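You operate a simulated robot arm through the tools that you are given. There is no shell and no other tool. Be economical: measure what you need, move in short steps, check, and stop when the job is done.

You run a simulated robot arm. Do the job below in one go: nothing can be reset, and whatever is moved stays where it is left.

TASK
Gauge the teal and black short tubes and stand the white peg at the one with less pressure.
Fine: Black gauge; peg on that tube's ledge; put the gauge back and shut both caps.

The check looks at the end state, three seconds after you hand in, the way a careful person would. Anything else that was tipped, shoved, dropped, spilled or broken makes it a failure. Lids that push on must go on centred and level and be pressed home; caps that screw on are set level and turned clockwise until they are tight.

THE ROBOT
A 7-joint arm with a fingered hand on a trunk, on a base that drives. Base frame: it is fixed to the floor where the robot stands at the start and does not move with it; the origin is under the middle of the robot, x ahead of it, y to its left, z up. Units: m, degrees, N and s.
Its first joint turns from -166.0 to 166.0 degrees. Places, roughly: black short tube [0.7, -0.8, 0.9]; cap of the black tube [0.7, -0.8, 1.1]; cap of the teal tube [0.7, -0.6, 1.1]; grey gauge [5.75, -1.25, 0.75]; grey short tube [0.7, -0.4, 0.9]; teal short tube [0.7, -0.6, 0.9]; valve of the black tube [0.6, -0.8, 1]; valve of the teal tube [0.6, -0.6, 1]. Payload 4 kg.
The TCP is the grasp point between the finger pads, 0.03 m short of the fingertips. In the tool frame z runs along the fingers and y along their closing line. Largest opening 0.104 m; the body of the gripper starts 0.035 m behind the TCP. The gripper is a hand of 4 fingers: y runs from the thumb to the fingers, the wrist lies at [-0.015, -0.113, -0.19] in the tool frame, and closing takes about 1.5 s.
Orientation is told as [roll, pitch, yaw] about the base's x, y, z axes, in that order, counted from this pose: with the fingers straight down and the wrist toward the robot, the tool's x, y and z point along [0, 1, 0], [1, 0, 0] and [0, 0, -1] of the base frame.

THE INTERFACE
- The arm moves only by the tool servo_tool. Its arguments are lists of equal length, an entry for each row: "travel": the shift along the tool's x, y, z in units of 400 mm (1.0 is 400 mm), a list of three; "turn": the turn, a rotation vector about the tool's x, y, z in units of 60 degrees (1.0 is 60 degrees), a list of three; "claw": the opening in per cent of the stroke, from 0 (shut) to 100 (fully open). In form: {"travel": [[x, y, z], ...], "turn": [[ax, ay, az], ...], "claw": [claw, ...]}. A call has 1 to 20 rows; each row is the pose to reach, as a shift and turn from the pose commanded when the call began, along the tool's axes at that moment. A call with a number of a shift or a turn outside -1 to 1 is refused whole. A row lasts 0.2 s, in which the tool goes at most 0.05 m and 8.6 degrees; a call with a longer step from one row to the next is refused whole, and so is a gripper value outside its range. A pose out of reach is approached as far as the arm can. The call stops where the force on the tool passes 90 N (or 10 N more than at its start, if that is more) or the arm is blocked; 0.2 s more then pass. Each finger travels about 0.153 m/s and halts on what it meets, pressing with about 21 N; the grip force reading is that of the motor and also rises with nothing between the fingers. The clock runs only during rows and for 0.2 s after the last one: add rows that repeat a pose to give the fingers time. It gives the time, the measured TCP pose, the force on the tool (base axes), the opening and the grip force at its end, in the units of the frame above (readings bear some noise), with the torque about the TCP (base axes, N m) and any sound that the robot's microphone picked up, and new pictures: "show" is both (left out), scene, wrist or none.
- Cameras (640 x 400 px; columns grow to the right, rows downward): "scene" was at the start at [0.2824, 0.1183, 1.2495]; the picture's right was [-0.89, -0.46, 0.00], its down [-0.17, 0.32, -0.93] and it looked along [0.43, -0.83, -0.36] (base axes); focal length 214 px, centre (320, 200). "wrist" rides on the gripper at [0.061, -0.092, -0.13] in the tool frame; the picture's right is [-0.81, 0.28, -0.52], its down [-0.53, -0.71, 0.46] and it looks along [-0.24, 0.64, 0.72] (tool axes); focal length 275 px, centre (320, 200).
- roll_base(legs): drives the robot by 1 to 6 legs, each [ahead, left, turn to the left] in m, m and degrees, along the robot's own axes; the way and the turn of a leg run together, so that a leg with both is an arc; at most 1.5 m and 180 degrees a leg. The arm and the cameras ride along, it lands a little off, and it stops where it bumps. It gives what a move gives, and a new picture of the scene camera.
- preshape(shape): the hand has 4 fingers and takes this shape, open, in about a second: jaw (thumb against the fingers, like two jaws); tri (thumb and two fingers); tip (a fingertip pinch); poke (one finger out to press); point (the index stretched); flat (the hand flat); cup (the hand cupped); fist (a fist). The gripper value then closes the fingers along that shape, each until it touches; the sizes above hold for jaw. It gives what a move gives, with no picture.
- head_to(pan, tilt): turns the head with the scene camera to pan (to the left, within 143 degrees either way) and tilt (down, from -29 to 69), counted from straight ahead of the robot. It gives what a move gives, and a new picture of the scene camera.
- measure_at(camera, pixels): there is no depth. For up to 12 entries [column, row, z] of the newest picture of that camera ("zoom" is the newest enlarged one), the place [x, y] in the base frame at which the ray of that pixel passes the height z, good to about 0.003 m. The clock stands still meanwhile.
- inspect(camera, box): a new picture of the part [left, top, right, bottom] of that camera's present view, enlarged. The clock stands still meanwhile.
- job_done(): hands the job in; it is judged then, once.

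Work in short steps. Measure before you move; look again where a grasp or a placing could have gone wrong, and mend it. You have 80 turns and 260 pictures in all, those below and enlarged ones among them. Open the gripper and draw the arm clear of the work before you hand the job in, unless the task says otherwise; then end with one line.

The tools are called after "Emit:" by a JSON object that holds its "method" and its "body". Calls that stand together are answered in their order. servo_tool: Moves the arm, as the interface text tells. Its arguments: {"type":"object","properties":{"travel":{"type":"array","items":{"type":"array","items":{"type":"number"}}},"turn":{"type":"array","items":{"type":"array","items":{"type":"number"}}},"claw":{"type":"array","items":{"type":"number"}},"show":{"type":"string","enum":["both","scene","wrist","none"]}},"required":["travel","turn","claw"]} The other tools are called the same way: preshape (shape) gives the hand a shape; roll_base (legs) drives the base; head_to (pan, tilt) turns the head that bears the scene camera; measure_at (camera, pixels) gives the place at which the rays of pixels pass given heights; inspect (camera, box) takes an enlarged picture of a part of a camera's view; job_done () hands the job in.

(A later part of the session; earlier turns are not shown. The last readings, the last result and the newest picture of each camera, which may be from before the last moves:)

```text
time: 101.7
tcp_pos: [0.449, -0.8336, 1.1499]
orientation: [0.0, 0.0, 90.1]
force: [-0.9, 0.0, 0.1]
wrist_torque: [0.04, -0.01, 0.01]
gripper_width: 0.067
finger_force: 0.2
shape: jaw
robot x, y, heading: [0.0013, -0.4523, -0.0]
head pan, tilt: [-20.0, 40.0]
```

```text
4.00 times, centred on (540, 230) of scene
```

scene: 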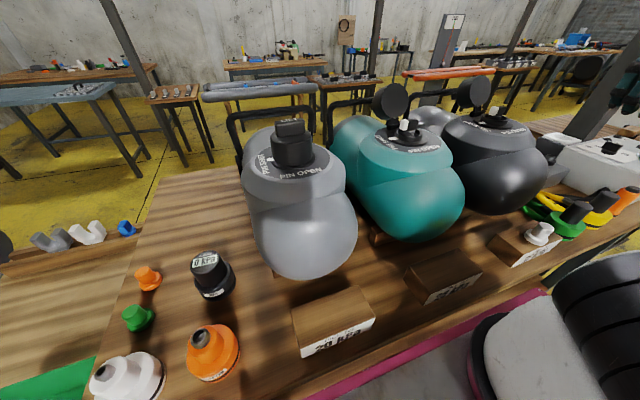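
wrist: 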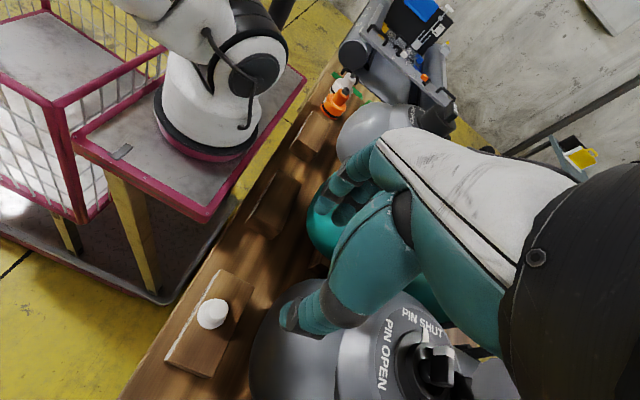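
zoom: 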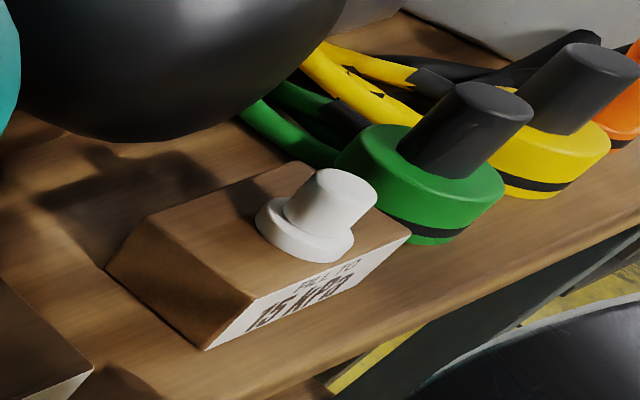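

The peg stands on the black ledge. Next the caps: raise the hand and turn back to yaw 0 to view both open caps from above.

Emit:
{"method": "servo_tool", "body": {"travel": [[0, 0, -0.1], [0, 0, -0.2], [0, 0, -0.3], [0, 0, -0.4], [0, 0, -0.5], [0, 0, -0.5], [0, 0, -0.5], [0, 0, -0.5]], "turn": [[0, 0, 0.13], [0, 0, 0.26], [0, 0, 0.39], [0, 0, 0.52], [0, 0, 0.65], [0, 0, 0.78], [0, 0, 0.91], [0, 0, 1.0]], "claw": [65, 65, 65, 65, 65, 65, 65, 65], "show": "none"}}

Emit:
{"method": "servo_tool", "body": {"travel": [[0.03, 0.09, 0], [0.06, 0.18, 0], [0.09, 0.27, 0], [0.12, 0.36, 0], [0.12, 0.36, 0]], "turn": [[0, 0, 0.13], [0, 0, 0.26], [0, 0, 0.39], [0, 0, 0.5], [0, 0, 0.5]], "claw": [40, 20, 0, 0, 0]}}

Emit:
{"method": "inspect", "body": {"camera": "wrist", "box": [100, 80, 340, 280]}}

Emit:
{"method": "inspect", "body": {"camera": "scene", "box": [320, 60, 520, 180]}}

```text
time: 103.5
tcp_pos: [0.4483, -0.8355, 1.3485]
orientation: [0.0, 0.0, 30.0]
force: [0.9, 0.2, -0.5]
wrist_torque: [0.0, -0.02, 0.03]
gripper_width: 0.0671
finger_force: 0.1
shape: jaw
robot x, y, heading: [0.0006, -0.4501, -0.2]
head pan, tilt: [-20.0, 40.0]
```

```text
time: 104.7
tcp_pos: [0.5495, -0.7194, 1.3496]
orientation: [0.1, 0.0, 0.0]
force: [-0.2, 0.4, 0.7]
wrist_torque: [0.05, 0.03, -0.01]
gripper_width: 0.0001
finger_force: 21.2
shape: jaw
robot x, y, heading: [-0.0001, -0.4488, -0.3]
head pan, tilt: [-20.0, 40.0]
```

scene: 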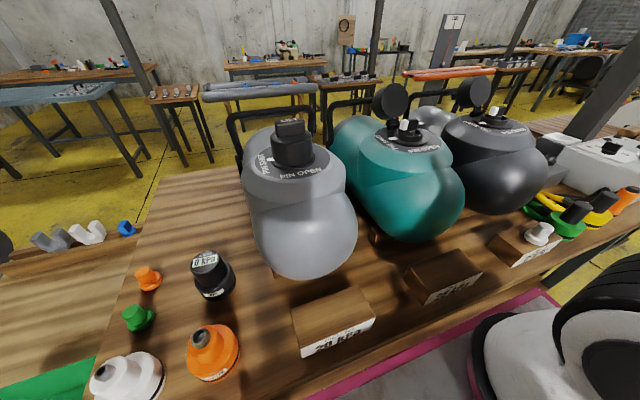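
wrist: 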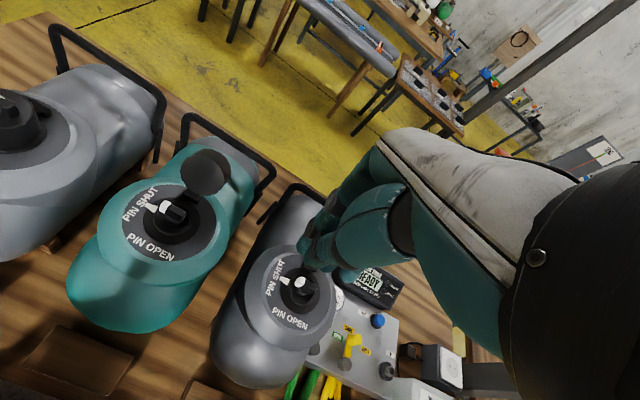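

```text
2.00 times, centred on (220, 180) of wrist
```

zoom: 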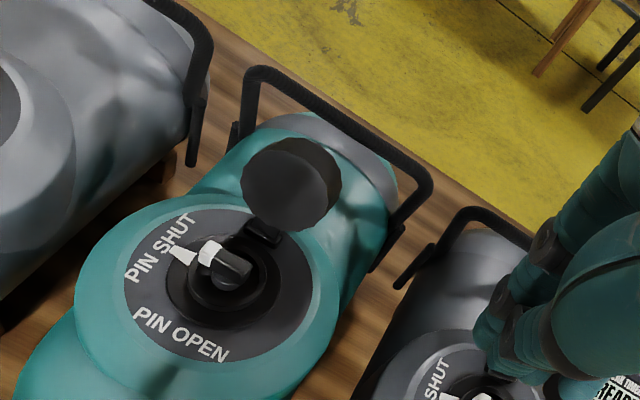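

```text
3.20 times, centred on (420, 120) of scene
```

zoom: 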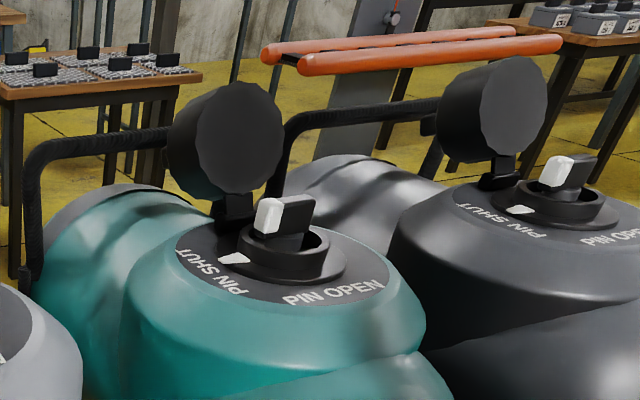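

I measure the teal cap's front face centre, hinge and the handle from both cameras.

Emit:
{"method": "measure_at", "body": {"camera": "wrist", "pixels": [[203.5, 174, 1.05], [203.5, 174, 1.15], [191, 198.5, 1.04], [185, 117, 1.0], [185, 117, 1.1], [270, 170, 1.05], [227, 143, 1.05], [161, 210, 1.04], [172, 223, 1.04]]}}

Emit:
{"method": "measure_at", "body": {"camera": "scene", "pixels": [[395, 100.6, 1.05], [395, 100.6, 1.15], [393.4, 122, 1.04], [335, 104, 1.0], [335, 104, 1.1], [474, 92.5, 1.05], [474, 92.5, 1.15]]}}

```text
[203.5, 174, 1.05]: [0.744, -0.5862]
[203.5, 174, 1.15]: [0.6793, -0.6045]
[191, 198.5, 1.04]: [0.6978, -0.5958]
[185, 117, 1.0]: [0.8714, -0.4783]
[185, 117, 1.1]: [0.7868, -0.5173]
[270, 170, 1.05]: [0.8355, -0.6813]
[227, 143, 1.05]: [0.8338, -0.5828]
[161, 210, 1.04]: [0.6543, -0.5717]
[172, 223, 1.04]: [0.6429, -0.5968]
```

```text
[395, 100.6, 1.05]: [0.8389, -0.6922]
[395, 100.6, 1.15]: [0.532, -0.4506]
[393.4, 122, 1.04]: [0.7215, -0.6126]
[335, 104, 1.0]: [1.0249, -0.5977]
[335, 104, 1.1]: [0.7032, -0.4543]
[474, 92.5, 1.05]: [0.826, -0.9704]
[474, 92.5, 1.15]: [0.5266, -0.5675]
```

Teal cap: mouth centre ≈(0.719,-0.595,1.089), tilted back ~119° about a hinge at ≈(0.695,1.045); back rim ≈(0.772, z 1.093); handle bar at x≈0.82, z≈1.065. I bring the closed fingers behind the cap, staying high first.

Emit:
{"method": "servo_tool", "body": {"travel": [[0.08, 0.08, 0], [0.16, 0.16, 0], [0.24, 0.24, 0], [0.3085, 0.33, 0], [0.3085, 0.44, 0], [0.3085, 0.55, 0], [0.3085, 0.626, 0], [0.3085, 0.626, 0.1], [0.3085, 0.626, 0.2], [0.3085, 0.626, 0.3], [0.3085, 0.626, 0.4], [0.3085, 0.626, 0.46], [0.3085, 0.626, 0.46]], "turn": [[0, 0, 0], [0, 0, 0], [0, 0, 0], [0, 0, 0], [0, 0, 0], [0, 0, 0], [0, 0, 0], [0, 0, 0], [0, 0, 0], [0, 0, 0], [0, 0, 0], [0, 0, 0], [0, 0, 0]], "claw": [0, 0, 0, 0, 0, 0, 0, 0, 0, 0, 0, 0, 0]}}

Emit:
{"method": "inspect", "body": {"camera": "scene", "box": [320, 40, 480, 160]}}

Emit:
{"method": "inspect", "body": {"camera": "wrist", "box": [160, 140, 400, 340]}}

```text
time: 107.5
tcp_pos: [0.7977, -0.5971, 1.1652]
orientation: [0.0, 0.0, 0.0]
force: [0.5, 0.1, 0.2]
wrist_torque: [-0.02, -0.01, -0.03]
gripper_width: 0.0
finger_force: 20.6
shape: jaw
robot x, y, heading: [0.0012, -0.4504, -0.4]
head pan, tilt: [-20.0, 40.0]
```

scene: 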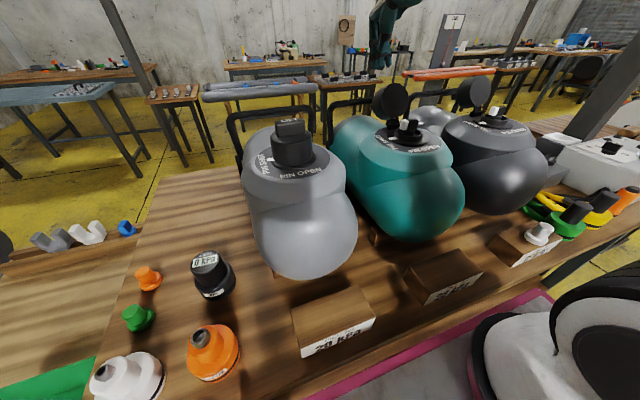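
wrist: 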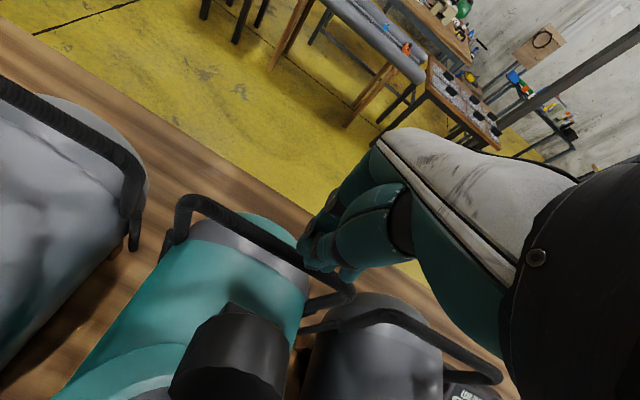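

```text
3.33 times, centred on (400, 100) of scene
```

zoom: 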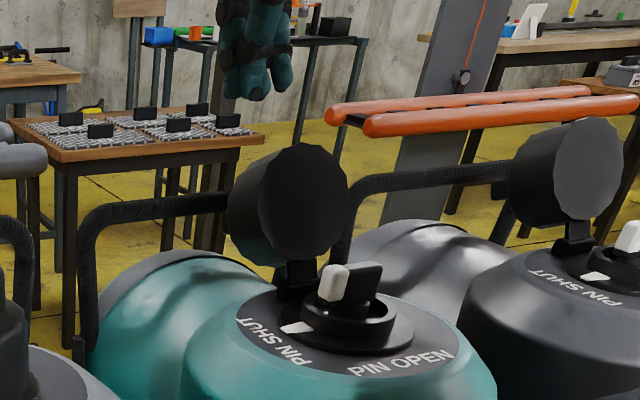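

```text
2.00 times, centred on (280, 240) of wrist
```

zoom: 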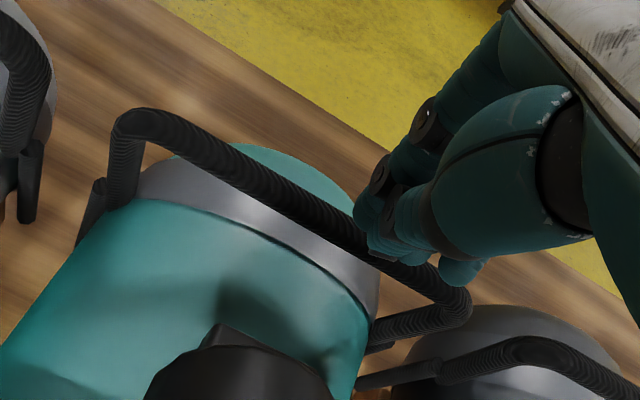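

Measure the cap's back rim (240,315), tab (228,303) and handle bar (270,240) in this view.

Emit:
{"method": "measure_at", "body": {"camera": "wrist", "pixels": [[240, 315, 1.09], [240, 315, 1.07], [228, 303, 1.07], [228, 303, 1.05], [270, 240, 1.065], [325, 272, 1.065], [180, 208, 1.065]]}}

```text
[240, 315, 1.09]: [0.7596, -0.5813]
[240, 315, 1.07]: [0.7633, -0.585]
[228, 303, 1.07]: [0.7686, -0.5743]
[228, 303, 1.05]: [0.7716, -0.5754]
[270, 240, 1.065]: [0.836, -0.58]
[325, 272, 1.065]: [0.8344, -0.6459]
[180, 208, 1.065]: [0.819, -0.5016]
```

Back rim x≈0.76, bar near edge x≈0.82; room for the closed fingers at x≈0.794. Lower to TCP z≈1.112.

Emit:
{"method": "servo_tool", "body": {"travel": [[0, -0.008, 0.04], [0, -0.008, 0.08], [0, -0.008, 0.11], [0, -0.008, 0.13], [0, -0.008, 0.13]], "turn": [[0, 0, 0], [0, 0, 0], [0, 0, 0], [0, 0, 0], [0, 0, 0]], "claw": [0, 0, 0, 0, 0]}}

Emit:
{"method": "inspect", "body": {"camera": "scene", "box": [320, 40, 480, 160]}}

Emit:
{"method": "inspect", "body": {"camera": "wrist", "box": [160, 180, 400, 380]}}

```text
time: 108.7
tcp_pos: [0.796, -0.5974, 1.1133]
orientation: [0.0, 0.0, 0.0]
force: [0.4, 0.0, -0.1]
wrist_torque: [0.02, 0.01, -0.01]
gripper_width: 0.0
finger_force: 21.6
shape: jaw
robot x, y, heading: [-0.0013, -0.4501, -0.2]
head pan, tilt: [-20.0, 40.0]
```

scene: 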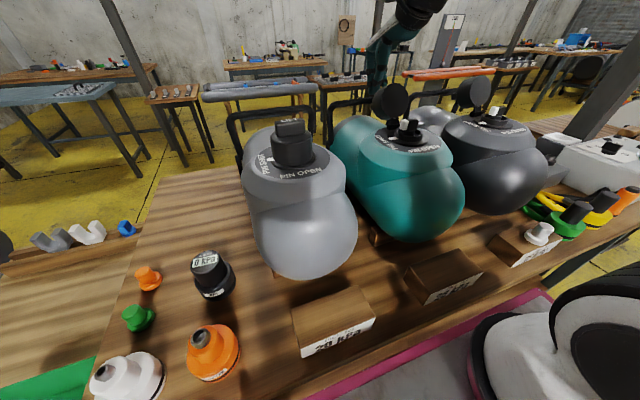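
wrist: 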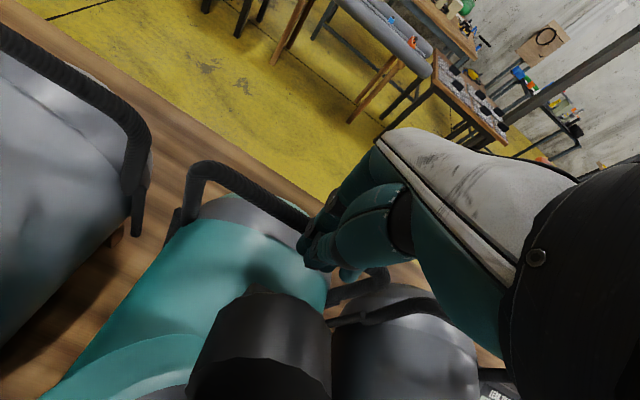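

```text
3.33 times, centred on (400, 100) of scene
```

zoom: 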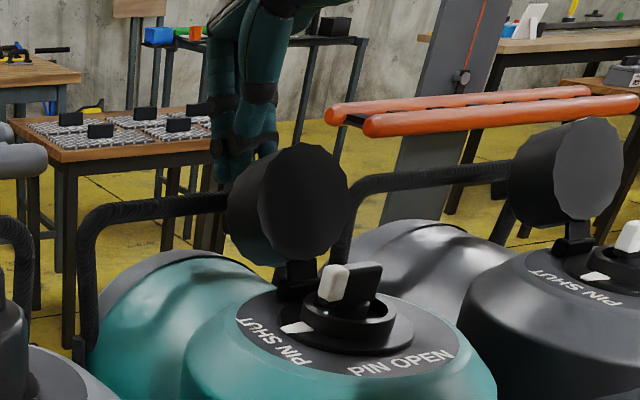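

```text
2.00 times, centred on (280, 280) of wrist
```

zoom: 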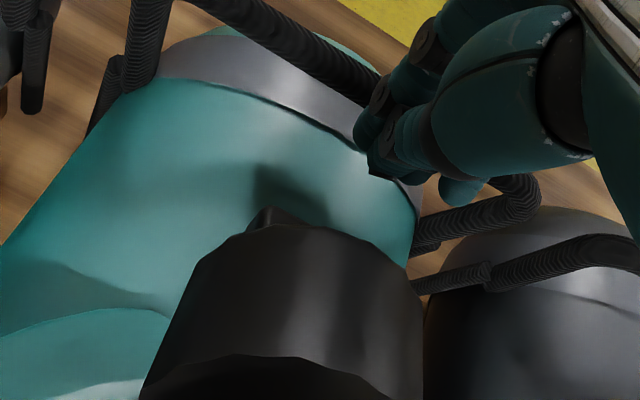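

Fingers are behind the cap. Move 8 mm toward it, lower 6 mm, then pull toward the robot to x≈0.70.

Emit:
{"method": "servo_tool", "body": {"travel": [[0, -0.02, 0], [0, -0.02, 0.015], [0, -0.05, 0.015], [0, -0.08, 0.012], [0, -0.11, 0.006], [0, -0.14, 0.0], [0, -0.17, 0.0], [0, -0.2, 0], [0, -0.23, 0], [0, -0.25, 0], [0, -0.25, 0]], "turn": [[0, 0, 0], [0, 0, 0], [0, 0, 0], [0, 0, 0], [0, 0, 0], [0, 0, 0], [0, 0, 0], [0, 0, 0], [0, 0, 0], [0, 0, 0], [0, 0, 0]], "claw": [0, 0, 0, 0, 0, 0, 0, 0, 0, 0, 0]}}

Emit:
{"method": "inspect", "body": {"camera": "scene", "box": [320, 40, 480, 160]}}

```text
time: 110.5
tcp_pos: [0.7357, -0.598, 1.1292]
orientation: [-0.4, -2.6, -0.1]
force: [18.8, 2.3, 18.6]
wrist_torque: [-0.16, -0.79, 0.18]
gripper_width: 0.0002
finger_force: 20.9
shape: jaw
robot x, y, heading: [0.0011, -0.4519, -0.2]
head pan, tilt: [-20.0, 40.0]
stopped in row 8: the force on the tool passed its limit at 93 N (the readings are from after the stop); the commanded pose is now the measured one
```

scene: 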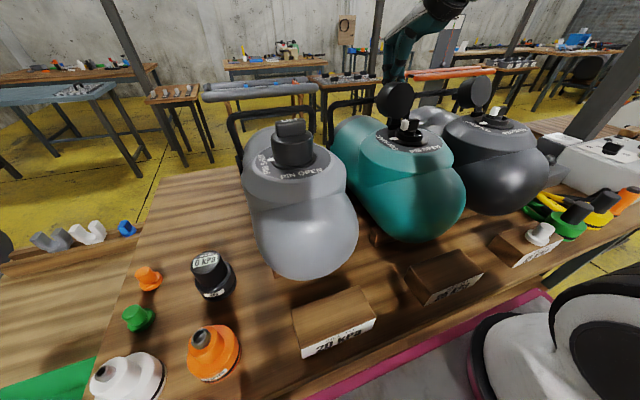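
wrist: 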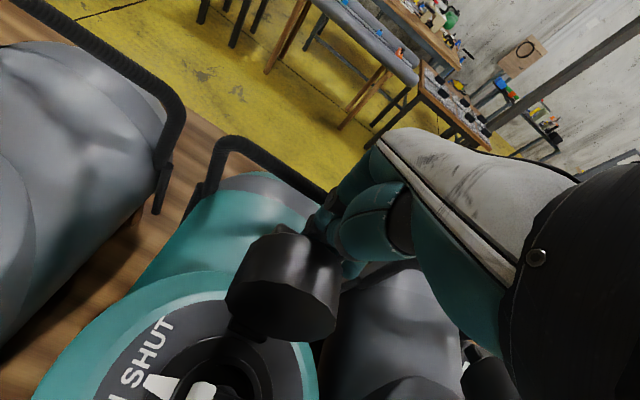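

```text
3.33 times, centred on (400, 100) of scene
```

zoom: 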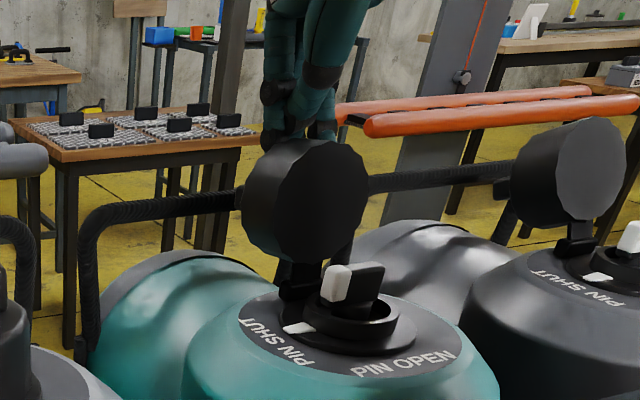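

The fingers rode up onto the rim and wedged. I rise clear, and will instead pinch the cap by its sides (yaw 90) and swing it around its hinge.

Emit:
{"method": "servo_tool", "body": {"travel": [[0, 0, -0.06], [0, 0, -0.15], [0, 0, -0.25], [0, 0, -0.3]], "turn": [[0, 0, 0], [0.02, 0, 0], [0.043, 0, 0], [0.043, 0, 0]], "claw": [0, 0, 0, 0], "show": "none"}}

Emit:
{"method": "servo_tool", "body": {"travel": [[0, 0, 0], [0, 0, 0], [0, 0, 0], [0, 0, 0], [0, 0, 0], [0, 0, 0], [0, 0, 0], [0, 0, 0]], "turn": [[0, 0, -0.13], [0, 0, -0.26], [0, 0, -0.39], [0, 0, -0.52], [0, 0, -0.65], [0, 0, -0.78], [0, 0, -0.91], [0, 0, -1.0]], "claw": [30, 60, 90, 95, 95, 95, 95, 95], "show": "none"}}

Emit:
{"method": "servo_tool", "body": {"travel": [[0, 0, 0], [0, 0, 0], [0, 0, 0], [0, 0, 0], [0, 0, 0]], "turn": [[0, 0, -0.13], [0, 0, -0.26], [0, 0, -0.39], [0, 0, -0.5], [0, 0, -0.5]], "claw": [95, 95, 95, 95, 95]}}

Emit:
{"method": "inspect", "body": {"camera": "scene", "box": [320, 60, 480, 180]}}

Emit:
{"method": "inspect", "body": {"camera": "wrist", "box": [140, 200, 380, 400]}}

```text
time: 111.5
tcp_pos: [0.7279, -0.5972, 1.2472]
orientation: [-0.3, 0.6, -0.1]
force: [0.2, -0.1, 0.1]
wrist_torque: [0.0, 0.01, -0.04]
gripper_width: 0.0001
finger_force: 20.6
shape: jaw
robot x, y, heading: [-0.0022, -0.4519, -0.0]
head pan, tilt: [-20.0, 40.0]
```

```text
time: 113.2
tcp_pos: [0.7292, -0.5983, 1.2471]
orientation: [0.4, 0.6, 60.0]
force: [0.3, 0.5, 0.9]
wrist_torque: [0.0, -0.01, -0.02]
gripper_width: 0.0987
finger_force: 0.1
shape: jaw
robot x, y, heading: [0.0035, -0.4537, 0.0]
head pan, tilt: [-20.0, 40.0]
```

```text
time: 114.5
tcp_pos: [0.7277, -0.5977, 1.2471]
orientation: [0.5, 0.4, 90.0]
force: [-0.2, 0.2, 0.2]
wrist_torque: [0.0, -0.01, 0.01]
gripper_width: 0.0989
finger_force: 0.1
shape: jaw
robot x, y, heading: [0.0014, -0.4504, -0.0]
head pan, tilt: [-20.0, 40.0]
```

scene: 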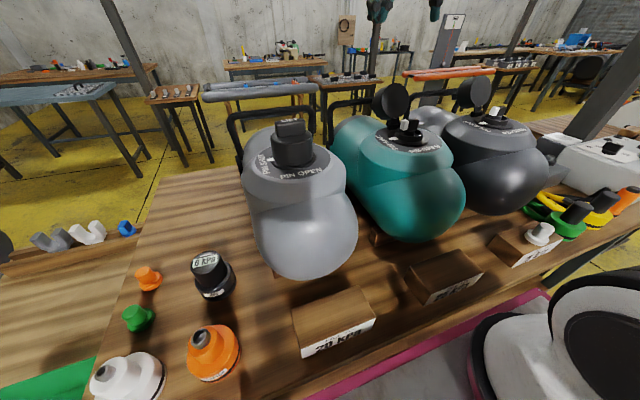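
wrist: 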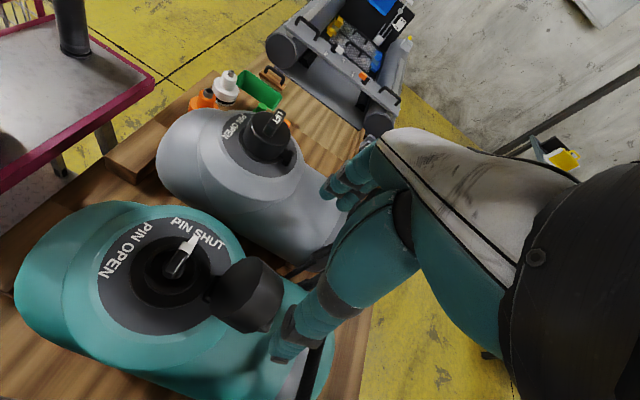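

```text
3.33 times, centred on (400, 120) of scene
```

zoom: 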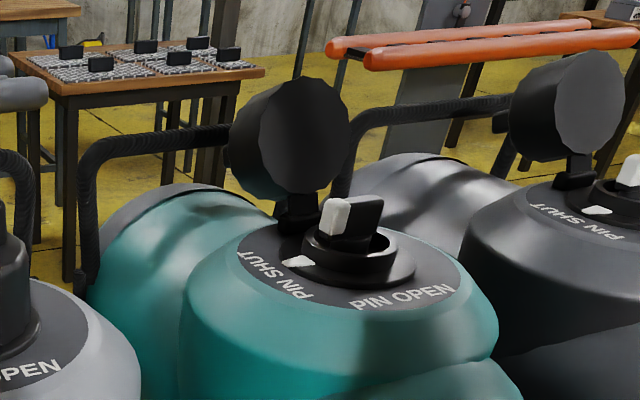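

```text
2.00 times, centred on (260, 300) of wrist
```

zoom: 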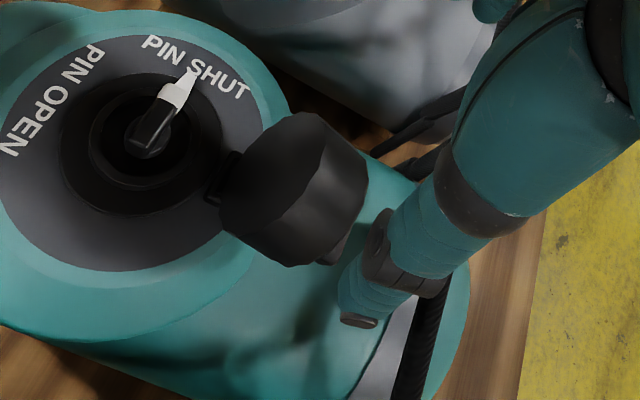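

The cap centre is at wrist ≈(246,295), nearly under the TCP. Measure it.

Emit:
{"method": "measure_at", "body": {"camera": "wrist", "pixels": [[246.5, 295, 1.08], [246.5, 295, 1.1], [217, 293, 1.05], [265, 285, 1.08], [252, 258, 1.08], [250, 330, 1.06]]}}

```text
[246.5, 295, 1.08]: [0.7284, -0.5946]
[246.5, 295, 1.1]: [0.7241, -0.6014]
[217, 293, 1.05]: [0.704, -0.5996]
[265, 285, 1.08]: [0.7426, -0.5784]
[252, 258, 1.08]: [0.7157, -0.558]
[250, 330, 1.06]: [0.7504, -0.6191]
```

Cap centre ≈(0.731,-0.596,1.085), diameter ≈0.065. Descend to straddle it at TCP z≈1.10 and pinch.

Emit:
{"method": "servo_tool", "body": {"travel": [[-0.011, 0.004, 0.1], [-0.011, 0.004, 0.2], [-0.011, 0.004, 0.29], [-0.011, 0.004, 0.345], [-0.011, 0.004, 0.368], [-0.011, 0.004, 0.368]], "turn": [[0, 0, 0], [0, 0, 0], [0, 0, 0], [0, 0, 0], [0, 0, 0], [0, 0, 0]], "claw": [98, 98, 98, 98, 98, 98]}}

Emit:
{"method": "inspect", "body": {"camera": "scene", "box": [340, 40, 480, 160]}}

Emit:
{"method": "inspect", "body": {"camera": "wrist", "box": [160, 160, 400, 360]}}

```text
time: 115.8
tcp_pos: [0.7318, -0.597, 1.0987]
orientation: [0.5, 0.3, 89.9]
force: [0.1, 0.5, 0.0]
wrist_torque: [0.04, -0.02, 0.02]
gripper_width: 0.1018
finger_force: 0.0
shape: jaw
robot x, y, heading: [0.0006, -0.4516, -0.1]
head pan, tilt: [-20.0, 40.0]
```

scene: 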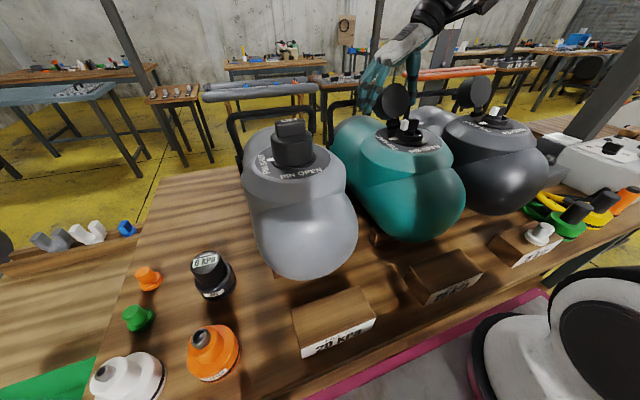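
wrist: 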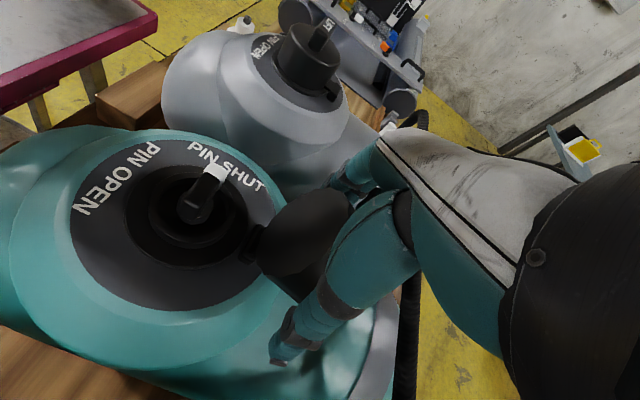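

```text
3.33 times, centred on (410, 100) of scene
```

zoom: 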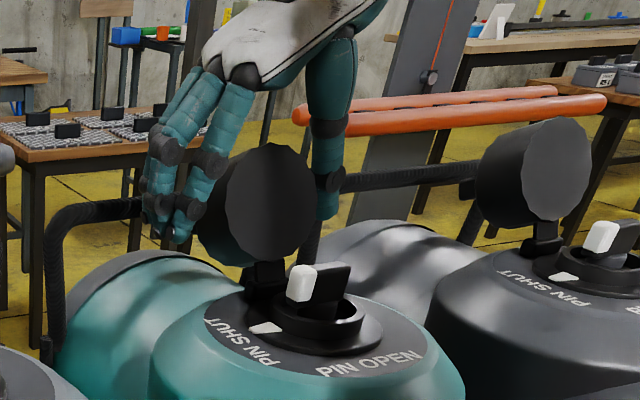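

```text
2.00 times, centred on (280, 260) of wrist
```

zoom: 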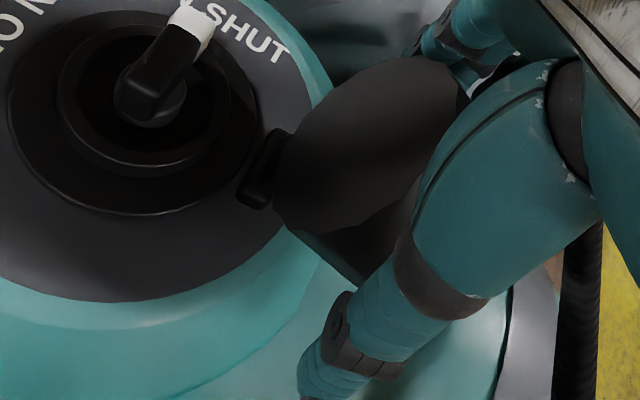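

The hand straddles the cap. Close to pinch it, then check.

Emit:
{"method": "servo_tool", "body": {"travel": [[0, 0, 0], [0, 0, 0], [0, 0, 0], [0, 0, 0], [0, 0, 0], [0, 0, 0]], "turn": [[0, 0, 0], [0, 0, 0], [0, 0, 0], [0, 0, 0], [0, 0, 0], [0, 0, 0]], "claw": [70, 40, 10, 0, 0, 0], "show": "none"}}

Emit:
{"method": "inspect", "body": {"camera": "scene", "box": [340, 40, 480, 160]}}

Emit:
{"method": "inspect", "body": {"camera": "wrist", "box": [160, 160, 400, 360]}}

```text
time: 117.2
tcp_pos: [0.7316, -0.5964, 1.0997]
orientation: [0.6, 0.3, 89.9]
force: [-2.7, -2.0, -2.8]
wrist_torque: [0.02, 0.07, 0.04]
gripper_width: 0.0605
finger_force: 21.4
shape: jaw
robot x, y, heading: [-0.0031, -0.4535, -0.3]
head pan, tilt: [-20.0, 40.0]
```

```text
3.33 times, centred on (410, 100) of scene
```

zoom: 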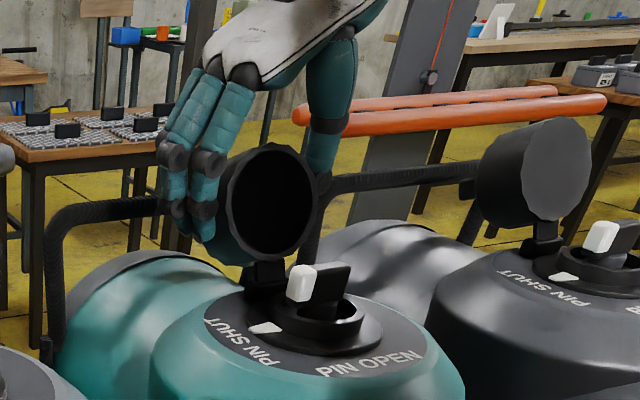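

```text
2.00 times, centred on (280, 260) of wrist
```

zoom: 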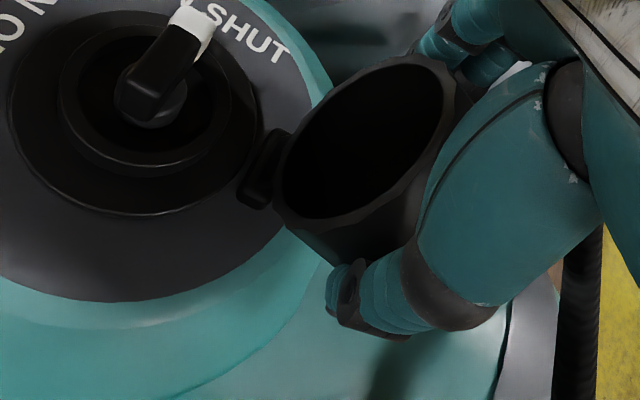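

Cap pinched (0.0605). Swing it along the hinge arc about 45°, then look.

Emit:
{"method": "servo_tool", "body": {"travel": [[0.016, 0, -0.011], [0.0325, 0, -0.02], [0.051, 0, -0.026], [0.069, 0, -0.031], [0.088, 0, -0.032], [0.107, 0, -0.032], [0.107, 0, -0.032]], "turn": [[0, 0, 0], [0, 0, 0], [0, 0, 0], [0, 0, 0], [0, 0, 0], [0, 0, 0], [0, 0, 0]], "claw": [0, 0, 0, 0, 0, 0, 0], "show": "scene"}}

Emit:
{"method": "inspect", "body": {"camera": "scene", "box": [340, 40, 480, 160]}}

Emit:
{"method": "inspect", "body": {"camera": "wrist", "box": [160, 160, 400, 360]}}

```text
time: 118.8
tcp_pos: [0.6907, -0.5971, 1.1117]
orientation: [0.6, 0.3, 89.8]
force: [5.3, -0.5, -6.2]
wrist_torque: [-0.18, -0.25, -0.18]
gripper_width: 0.0592
finger_force: 21.1
shape: jaw
robot x, y, heading: [-0.0038, -0.4549, -0.3]
head pan, tilt: [-20.0, 40.0]
```

scene: 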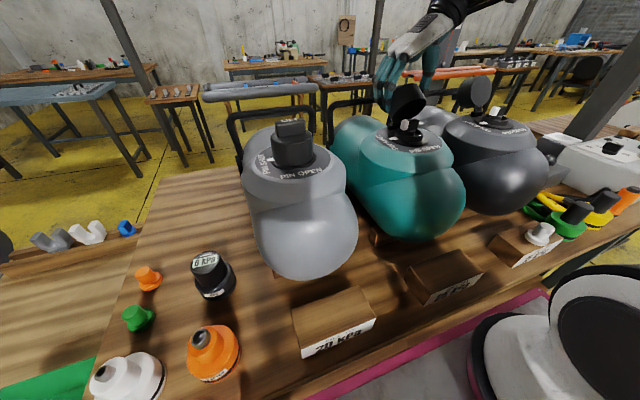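

```text
3.33 times, centred on (410, 100) of scene
```

zoom: 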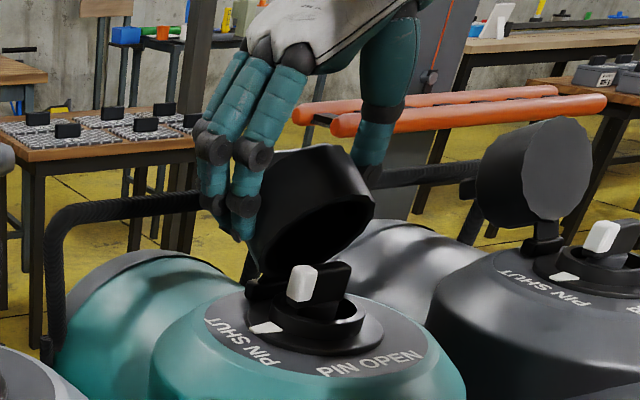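

```text
2.00 times, centred on (280, 260) of wrist
```

zoom: 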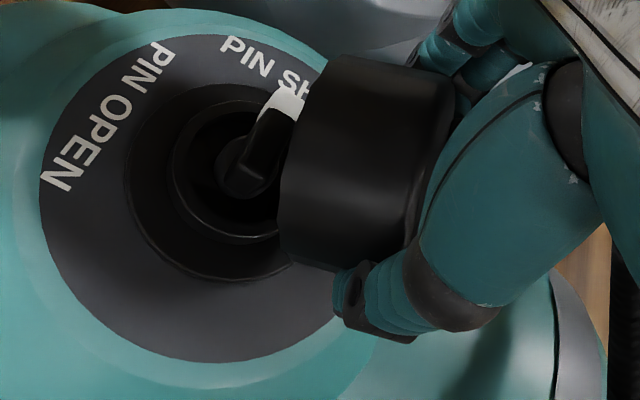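

The cap swings nicely with the grip. Continue the arc to nearly closed.

Emit:
{"method": "servo_tool", "body": {"travel": [[0.018, 0, 0.003], [0.0365, 0, 0.009], [0.053, 0, 0.017], [0.07, 0, 0.027], [0.084, 0, 0.039], [0.097, 0, 0.053], [0.107, 0, 0.068], [0.115, 0, 0.083], [0.115, 0, 0.083]], "turn": [[0, 0, 0], [0, 0, 0], [0, 0, 0], [0, 0, 0], [0, 0, 0], [0, 0, 0], [0, 0, 0], [0, 0, 0], [0, 0, 0]], "claw": [0, 0, 0, 0, 0, 0, 0, 0, 0], "show": "scene"}}

Emit:
{"method": "inspect", "body": {"camera": "scene", "box": [340, 40, 480, 160]}}

Emit:
{"method": "inspect", "body": {"camera": "wrist", "box": [160, 160, 400, 360]}}

```text
time: 120.8
tcp_pos: [0.6442, -0.5966, 1.0805]
orientation: [0.4, 0.3, 89.9]
force: [19.1, 0.2, 29.6]
wrist_torque: [0.03, -0.72, -0.22]
gripper_width: 0.0598
finger_force: 21.1
shape: jaw
robot x, y, heading: [0.0002, -0.4482, -0.0]
head pan, tilt: [-20.0, 40.0]
```

scene: 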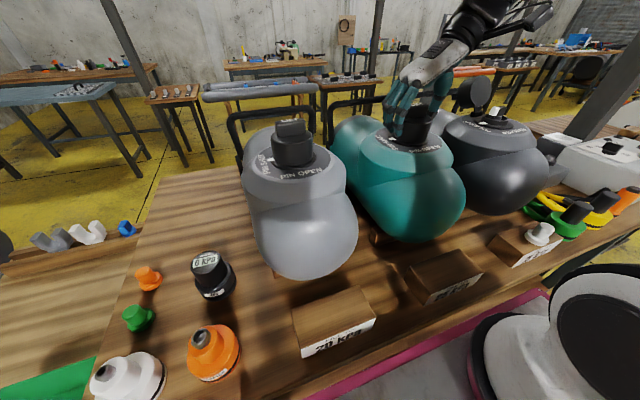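

```text
3.33 times, centred on (410, 100) of scene
```

zoom: 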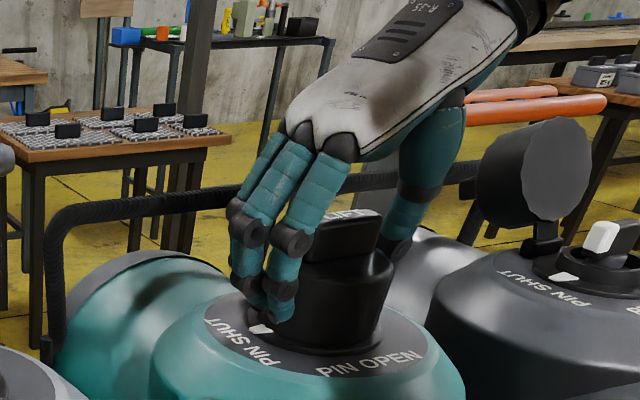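

```text
2.00 times, centred on (280, 260) of wrist
```

zoom: 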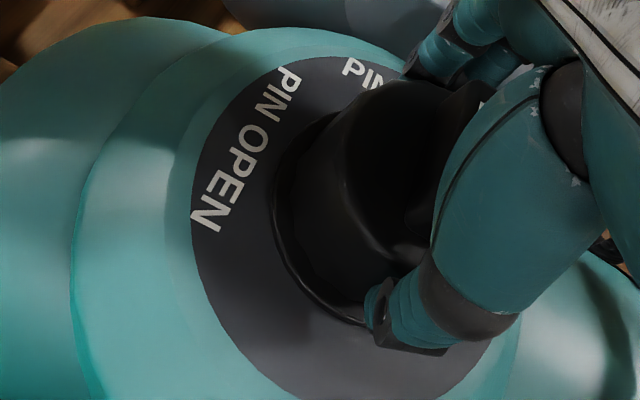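

The cap is down on the valve with ~30 N. Open, rise and inspect before pressing it home with closed fingers.

Emit:
{"method": "servo_tool", "body": {"travel": [[0, 0, 0], [0, 0, 0], [0, 0, 0], [0, 0, -0.08], [0, 0, -0.18], [0, 0, -0.28], [0, 0, -0.38], [0, 0, -0.4], [0, 0, -0.4], [0, 0, -0.4], [0, 0, -0.4]], "turn": [[0, 0, 0], [0, 0, 0], [0, 0, 0], [0, 0, 0], [0, 0, 0], [0, 0, 0], [0, 0, 0], [0, 0, 0], [0, 0, 0], [0, 0, 0], [0, 0, 0]], "claw": [60, 98, 98, 98, 98, 98, 98, 60, 20, 0, 0]}}

Emit:
{"method": "inspect", "body": {"camera": "scene", "box": [340, 60, 480, 160]}}

Emit:
{"method": "inspect", "body": {"camera": "wrist", "box": [140, 200, 380, 400]}}

Emit:
{"method": "inspect", "body": {"camera": "scene", "box": [220, 90, 360, 190]}}

```text
time: 123.2
tcp_pos: [0.6468, -0.5952, 1.2402]
orientation: [0.6, 0.3, 89.9]
force: [-0.1, -0.5, 0.4]
wrist_torque: [0.02, 0.01, 0.01]
gripper_width: 0.0
finger_force: 21.4
shape: jaw
robot x, y, heading: [-0.0017, -0.4514, -0.4]
head pan, tilt: [-20.0, 40.0]
```

scene: 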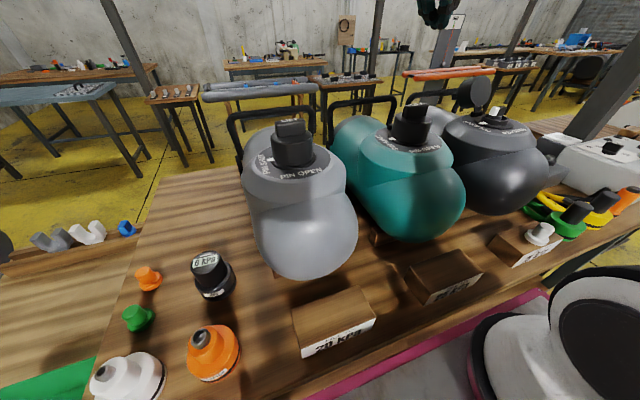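
wrist: 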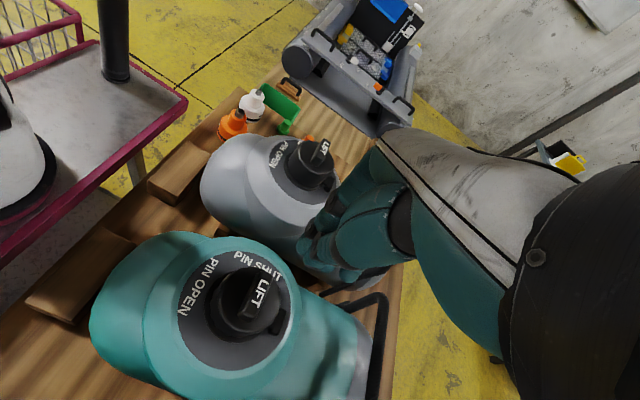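

```text
4.00 times, centred on (410, 110) of scene
```

zoom: 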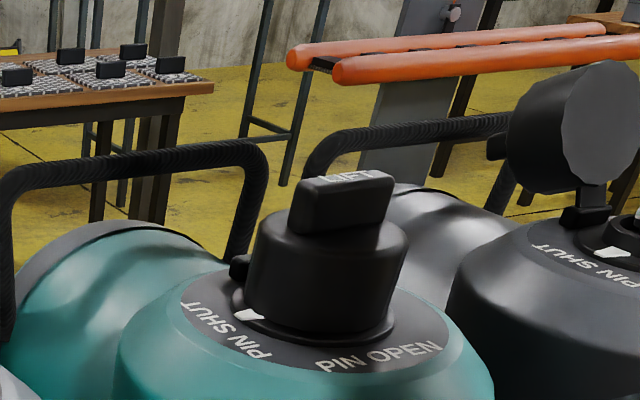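

```text
2.00 times, centred on (260, 300) of wrist
```

zoom: 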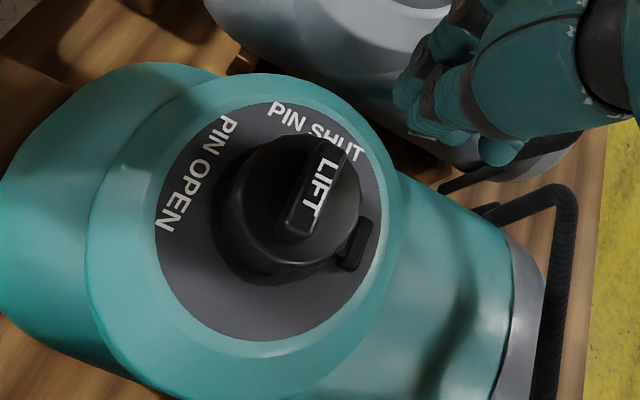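

```text
4.00 times, centred on (290, 140) of scene
```

zoom: 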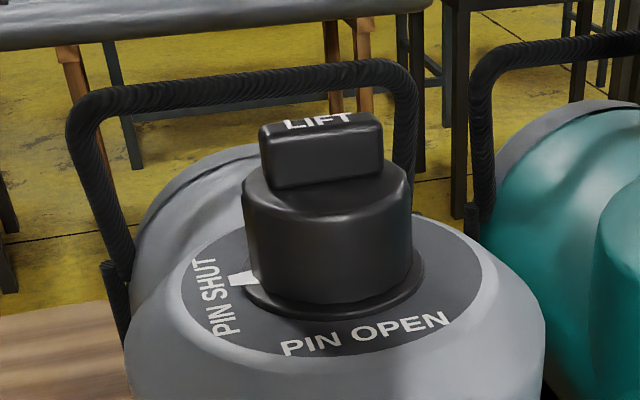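

Teal cap is closed, matching the grey one. Press it home from above with closed fingers at its axis.

Emit:
{"method": "servo_tool", "body": {"travel": [[0, 0, 0.1], [0, 0, 0.18], [0, 0, 0.23], [0, 0, 0.26], [0, 0, 0.275], [0, 0, 0.29], [0, 0, 0.3], [0, 0, 0.31]], "turn": [[0, 0, 0], [0, 0, 0], [0, 0, 0], [0, 0, 0], [0, 0, 0], [0, 0, 0], [0, 0, 0], [0, 0, 0]], "claw": [0, 0, 0, 0, 0, 0, 0, 0], "show": "none"}}

Emit:
{"method": "inspect", "body": {"camera": "scene", "box": [340, 60, 480, 160]}}

```text
time: 124.8
tcp_pos: [0.6448, -0.597, 1.1316]
orientation: [-0.5, 0.2, 89.7]
force: [-5.3, -3.4, 38.6]
wrist_torque: [-0.28, 0.22, 0.02]
gripper_width: 0.0002
finger_force: 21.6
shape: jaw
robot x, y, heading: [0.0, -0.4526, 0.1]
head pan, tilt: [-20.0, 40.0]
stopped in row 7: the force on the tool passed its limit at 99 N (the readings are from after the stop); the commanded pose is now the measured one
```

```text
4.00 times, centred on (410, 110) of scene
```

zoom: 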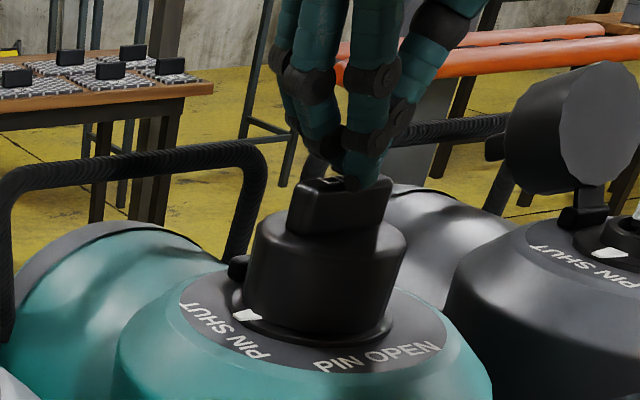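

Pressed with ~99 N, fully home. Now rise and go over the black tube's cap, same relative spot (0.731,-0.836), fingers open.

Emit:
{"method": "servo_tool", "body": {"travel": [[0, 0, -0.1], [0, 0, -0.2], [0, 0, -0.29], [-0.05, -0.1, -0.29], [-0.1, -0.2, -0.29], [-0.15, -0.3, -0.29], [-0.2, -0.4, -0.29], [-0.2155, -0.5, -0.29], [-0.2155, -0.5975, -0.29], [-0.2155, -0.5975, -0.29]], "turn": [[0, 0, 0], [0, 0, 0], [0, 0, 0], [0, 0, 0], [0, 0, 0], [0, 0, 0], [0, 0, 0], [0, 0, 0], [0, 0, 0], [0, 0, 0]], "claw": [0, 20, 50, 80, 98, 98, 98, 98, 98, 98]}}

Emit:
{"method": "inspect", "body": {"camera": "wrist", "box": [140, 200, 380, 400]}}

Emit:
{"method": "measure_at", "body": {"camera": "wrist", "pixels": [[246.5, 295, 1.08]]}}

```text
time: 127.0
tcp_pos: [0.731, -0.8374, 1.2462]
orientation: [-0.1, 0.2, 89.8]
force: [0.3, 0.5, -0.4]
wrist_torque: [0.02, 0.01, 0.03]
gripper_width: 0.1021
finger_force: 0.0
shape: jaw
robot x, y, heading: [-0.0024, -0.4542, -0.1]
head pan, tilt: [-20.0, 40.0]
```

scene: 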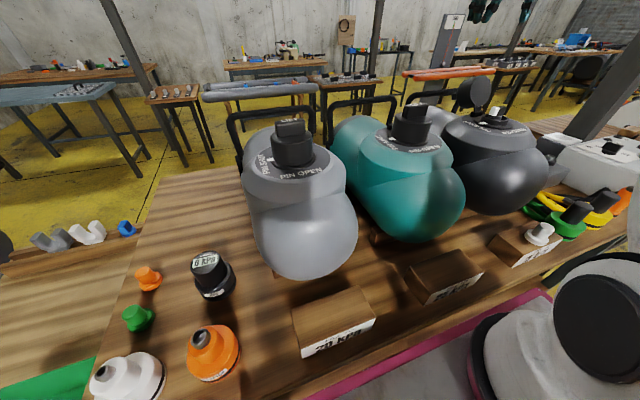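
wrist: 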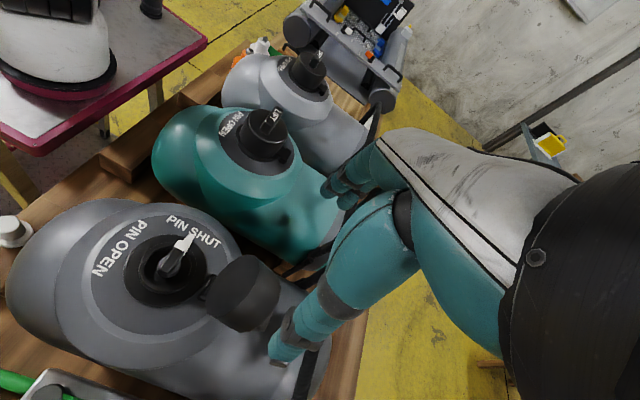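

```text
2.00 times, centred on (260, 300) of wrist
```

zoom: 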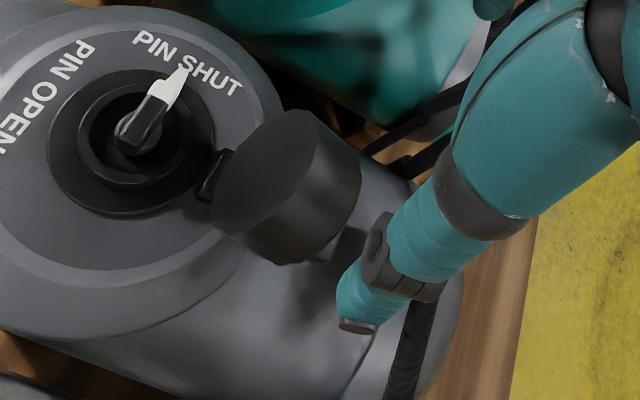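

```text
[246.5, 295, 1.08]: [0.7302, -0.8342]
```

Same relative geometry as teal. Descend, pinch the cap.

Emit:
{"method": "servo_tool", "body": {"travel": [[0, 0.003, 0.1], [0, 0.003, 0.2], [0, 0.003, 0.29], [0, 0.003, 0.345], [0, 0.003, 0.366], [0, 0.003, 0.366], [0, 0.003, 0.366], [0, 0.003, 0.366], [0, 0.003, 0.366], [0, 0.003, 0.366], [0, 0.003, 0.366], [0, 0.003, 0.366]], "turn": [[0, 0, 0], [0, 0, 0], [0, 0, 0], [0, 0, 0], [0, 0, 0], [0, 0, 0], [0, 0, 0], [0, 0, 0], [0, 0, 0], [0, 0, 0], [0, 0, 0], [0, 0, 0]], "claw": [98, 98, 98, 98, 98, 98, 70, 40, 10, 0, 0, 0], "show": "scene"}}

Emit:
{"method": "inspect", "body": {"camera": "wrist", "box": [160, 160, 400, 360]}}

```text
time: 129.6
tcp_pos: [0.7311, -0.8347, 1.0997]
orientation: [-0.1, 0.3, 89.8]
force: [-2.1, -2.7, -2.0]
wrist_torque: [0.02, 0.06, 0.03]
gripper_width: 0.0601
finger_force: 20.9
shape: jaw
robot x, y, heading: [-0.0034, -0.4555, -0.3]
head pan, tilt: [-20.0, 40.0]
```

scene: 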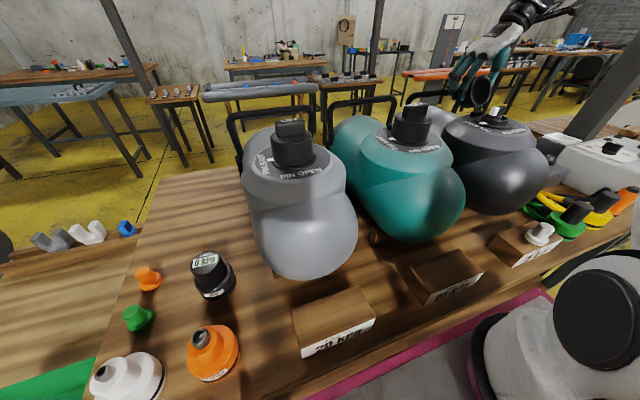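

```text
2.00 times, centred on (280, 260) of wrist
```

zoom: 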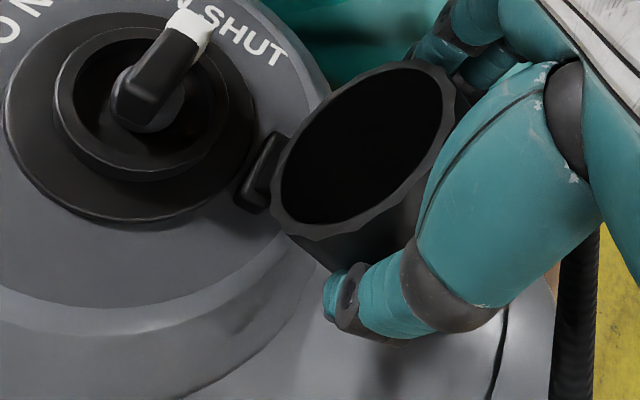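

Pinched identically. Swing the full arc shut with the same path.

Emit:
{"method": "servo_tool", "body": {"travel": [[0.016, 0, -0.011], [0.0325, 0, -0.02], [0.051, 0, -0.026], [0.069, 0, -0.031], [0.088, 0, -0.032], [0.107, 0, -0.032], [0.125, 0, -0.029], [0.1435, 0, -0.023], [0.16, 0, -0.015], [0.177, 0, -0.005], [0.191, 0, 0.007], [0.204, 0, 0.021], [0.214, 0, 0.036], [0.222, 0, 0.051], [0.222, 0, 0.051]], "turn": [[0, 0, 0], [0, 0, 0], [0, 0, 0], [0, 0, 0], [0, 0, 0], [0, 0, 0], [0, 0, 0], [0, 0, 0], [0, 0, 0], [0, 0, 0], [0, 0, 0], [0, 0, 0], [0, 0, 0], [0, 0, 0], [0, 0, 0]], "claw": [0, 0, 0, 0, 0, 0, 0, 0, 0, 0, 0, 0, 0, 0, 0], "show": "scene"}}

Emit:
{"method": "inspect", "body": {"camera": "scene", "box": [430, 40, 570, 160]}}

Emit:
{"method": "inspect", "body": {"camera": "wrist", "box": [160, 160, 400, 360]}}

```text
time: 132.8
tcp_pos: [0.6418, -0.8345, 1.0795]
orientation: [-0.3, 0.2, 89.9]
force: [18.5, -1.0, 30.3]
wrist_torque: [-0.06, -0.72, -0.19]
gripper_width: 0.059
finger_force: 21.0
shape: jaw
robot x, y, heading: [-0.0031, -0.4522, -0.1]
head pan, tilt: [-20.0, 40.0]
```

scene: 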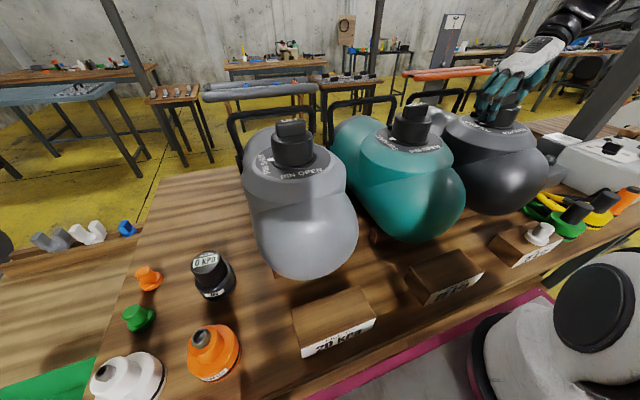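

```text
3.33 times, centred on (500, 100) of scene
```

zoom: 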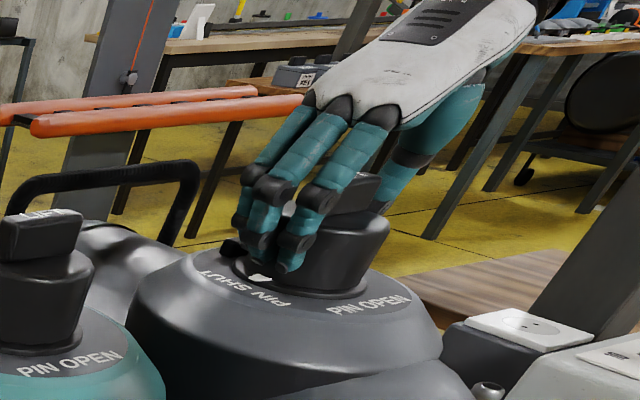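

```text
2.00 times, centred on (280, 260) of wrist
```

zoom: 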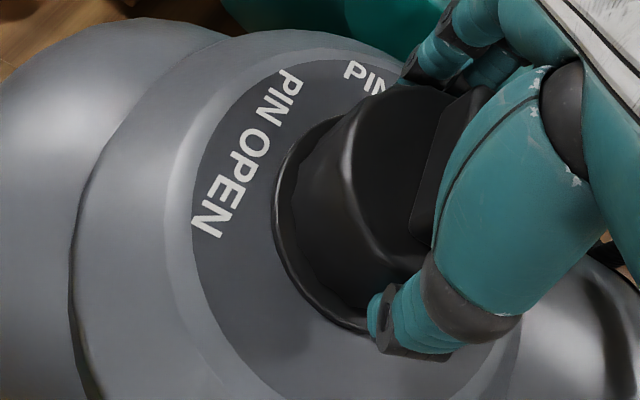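

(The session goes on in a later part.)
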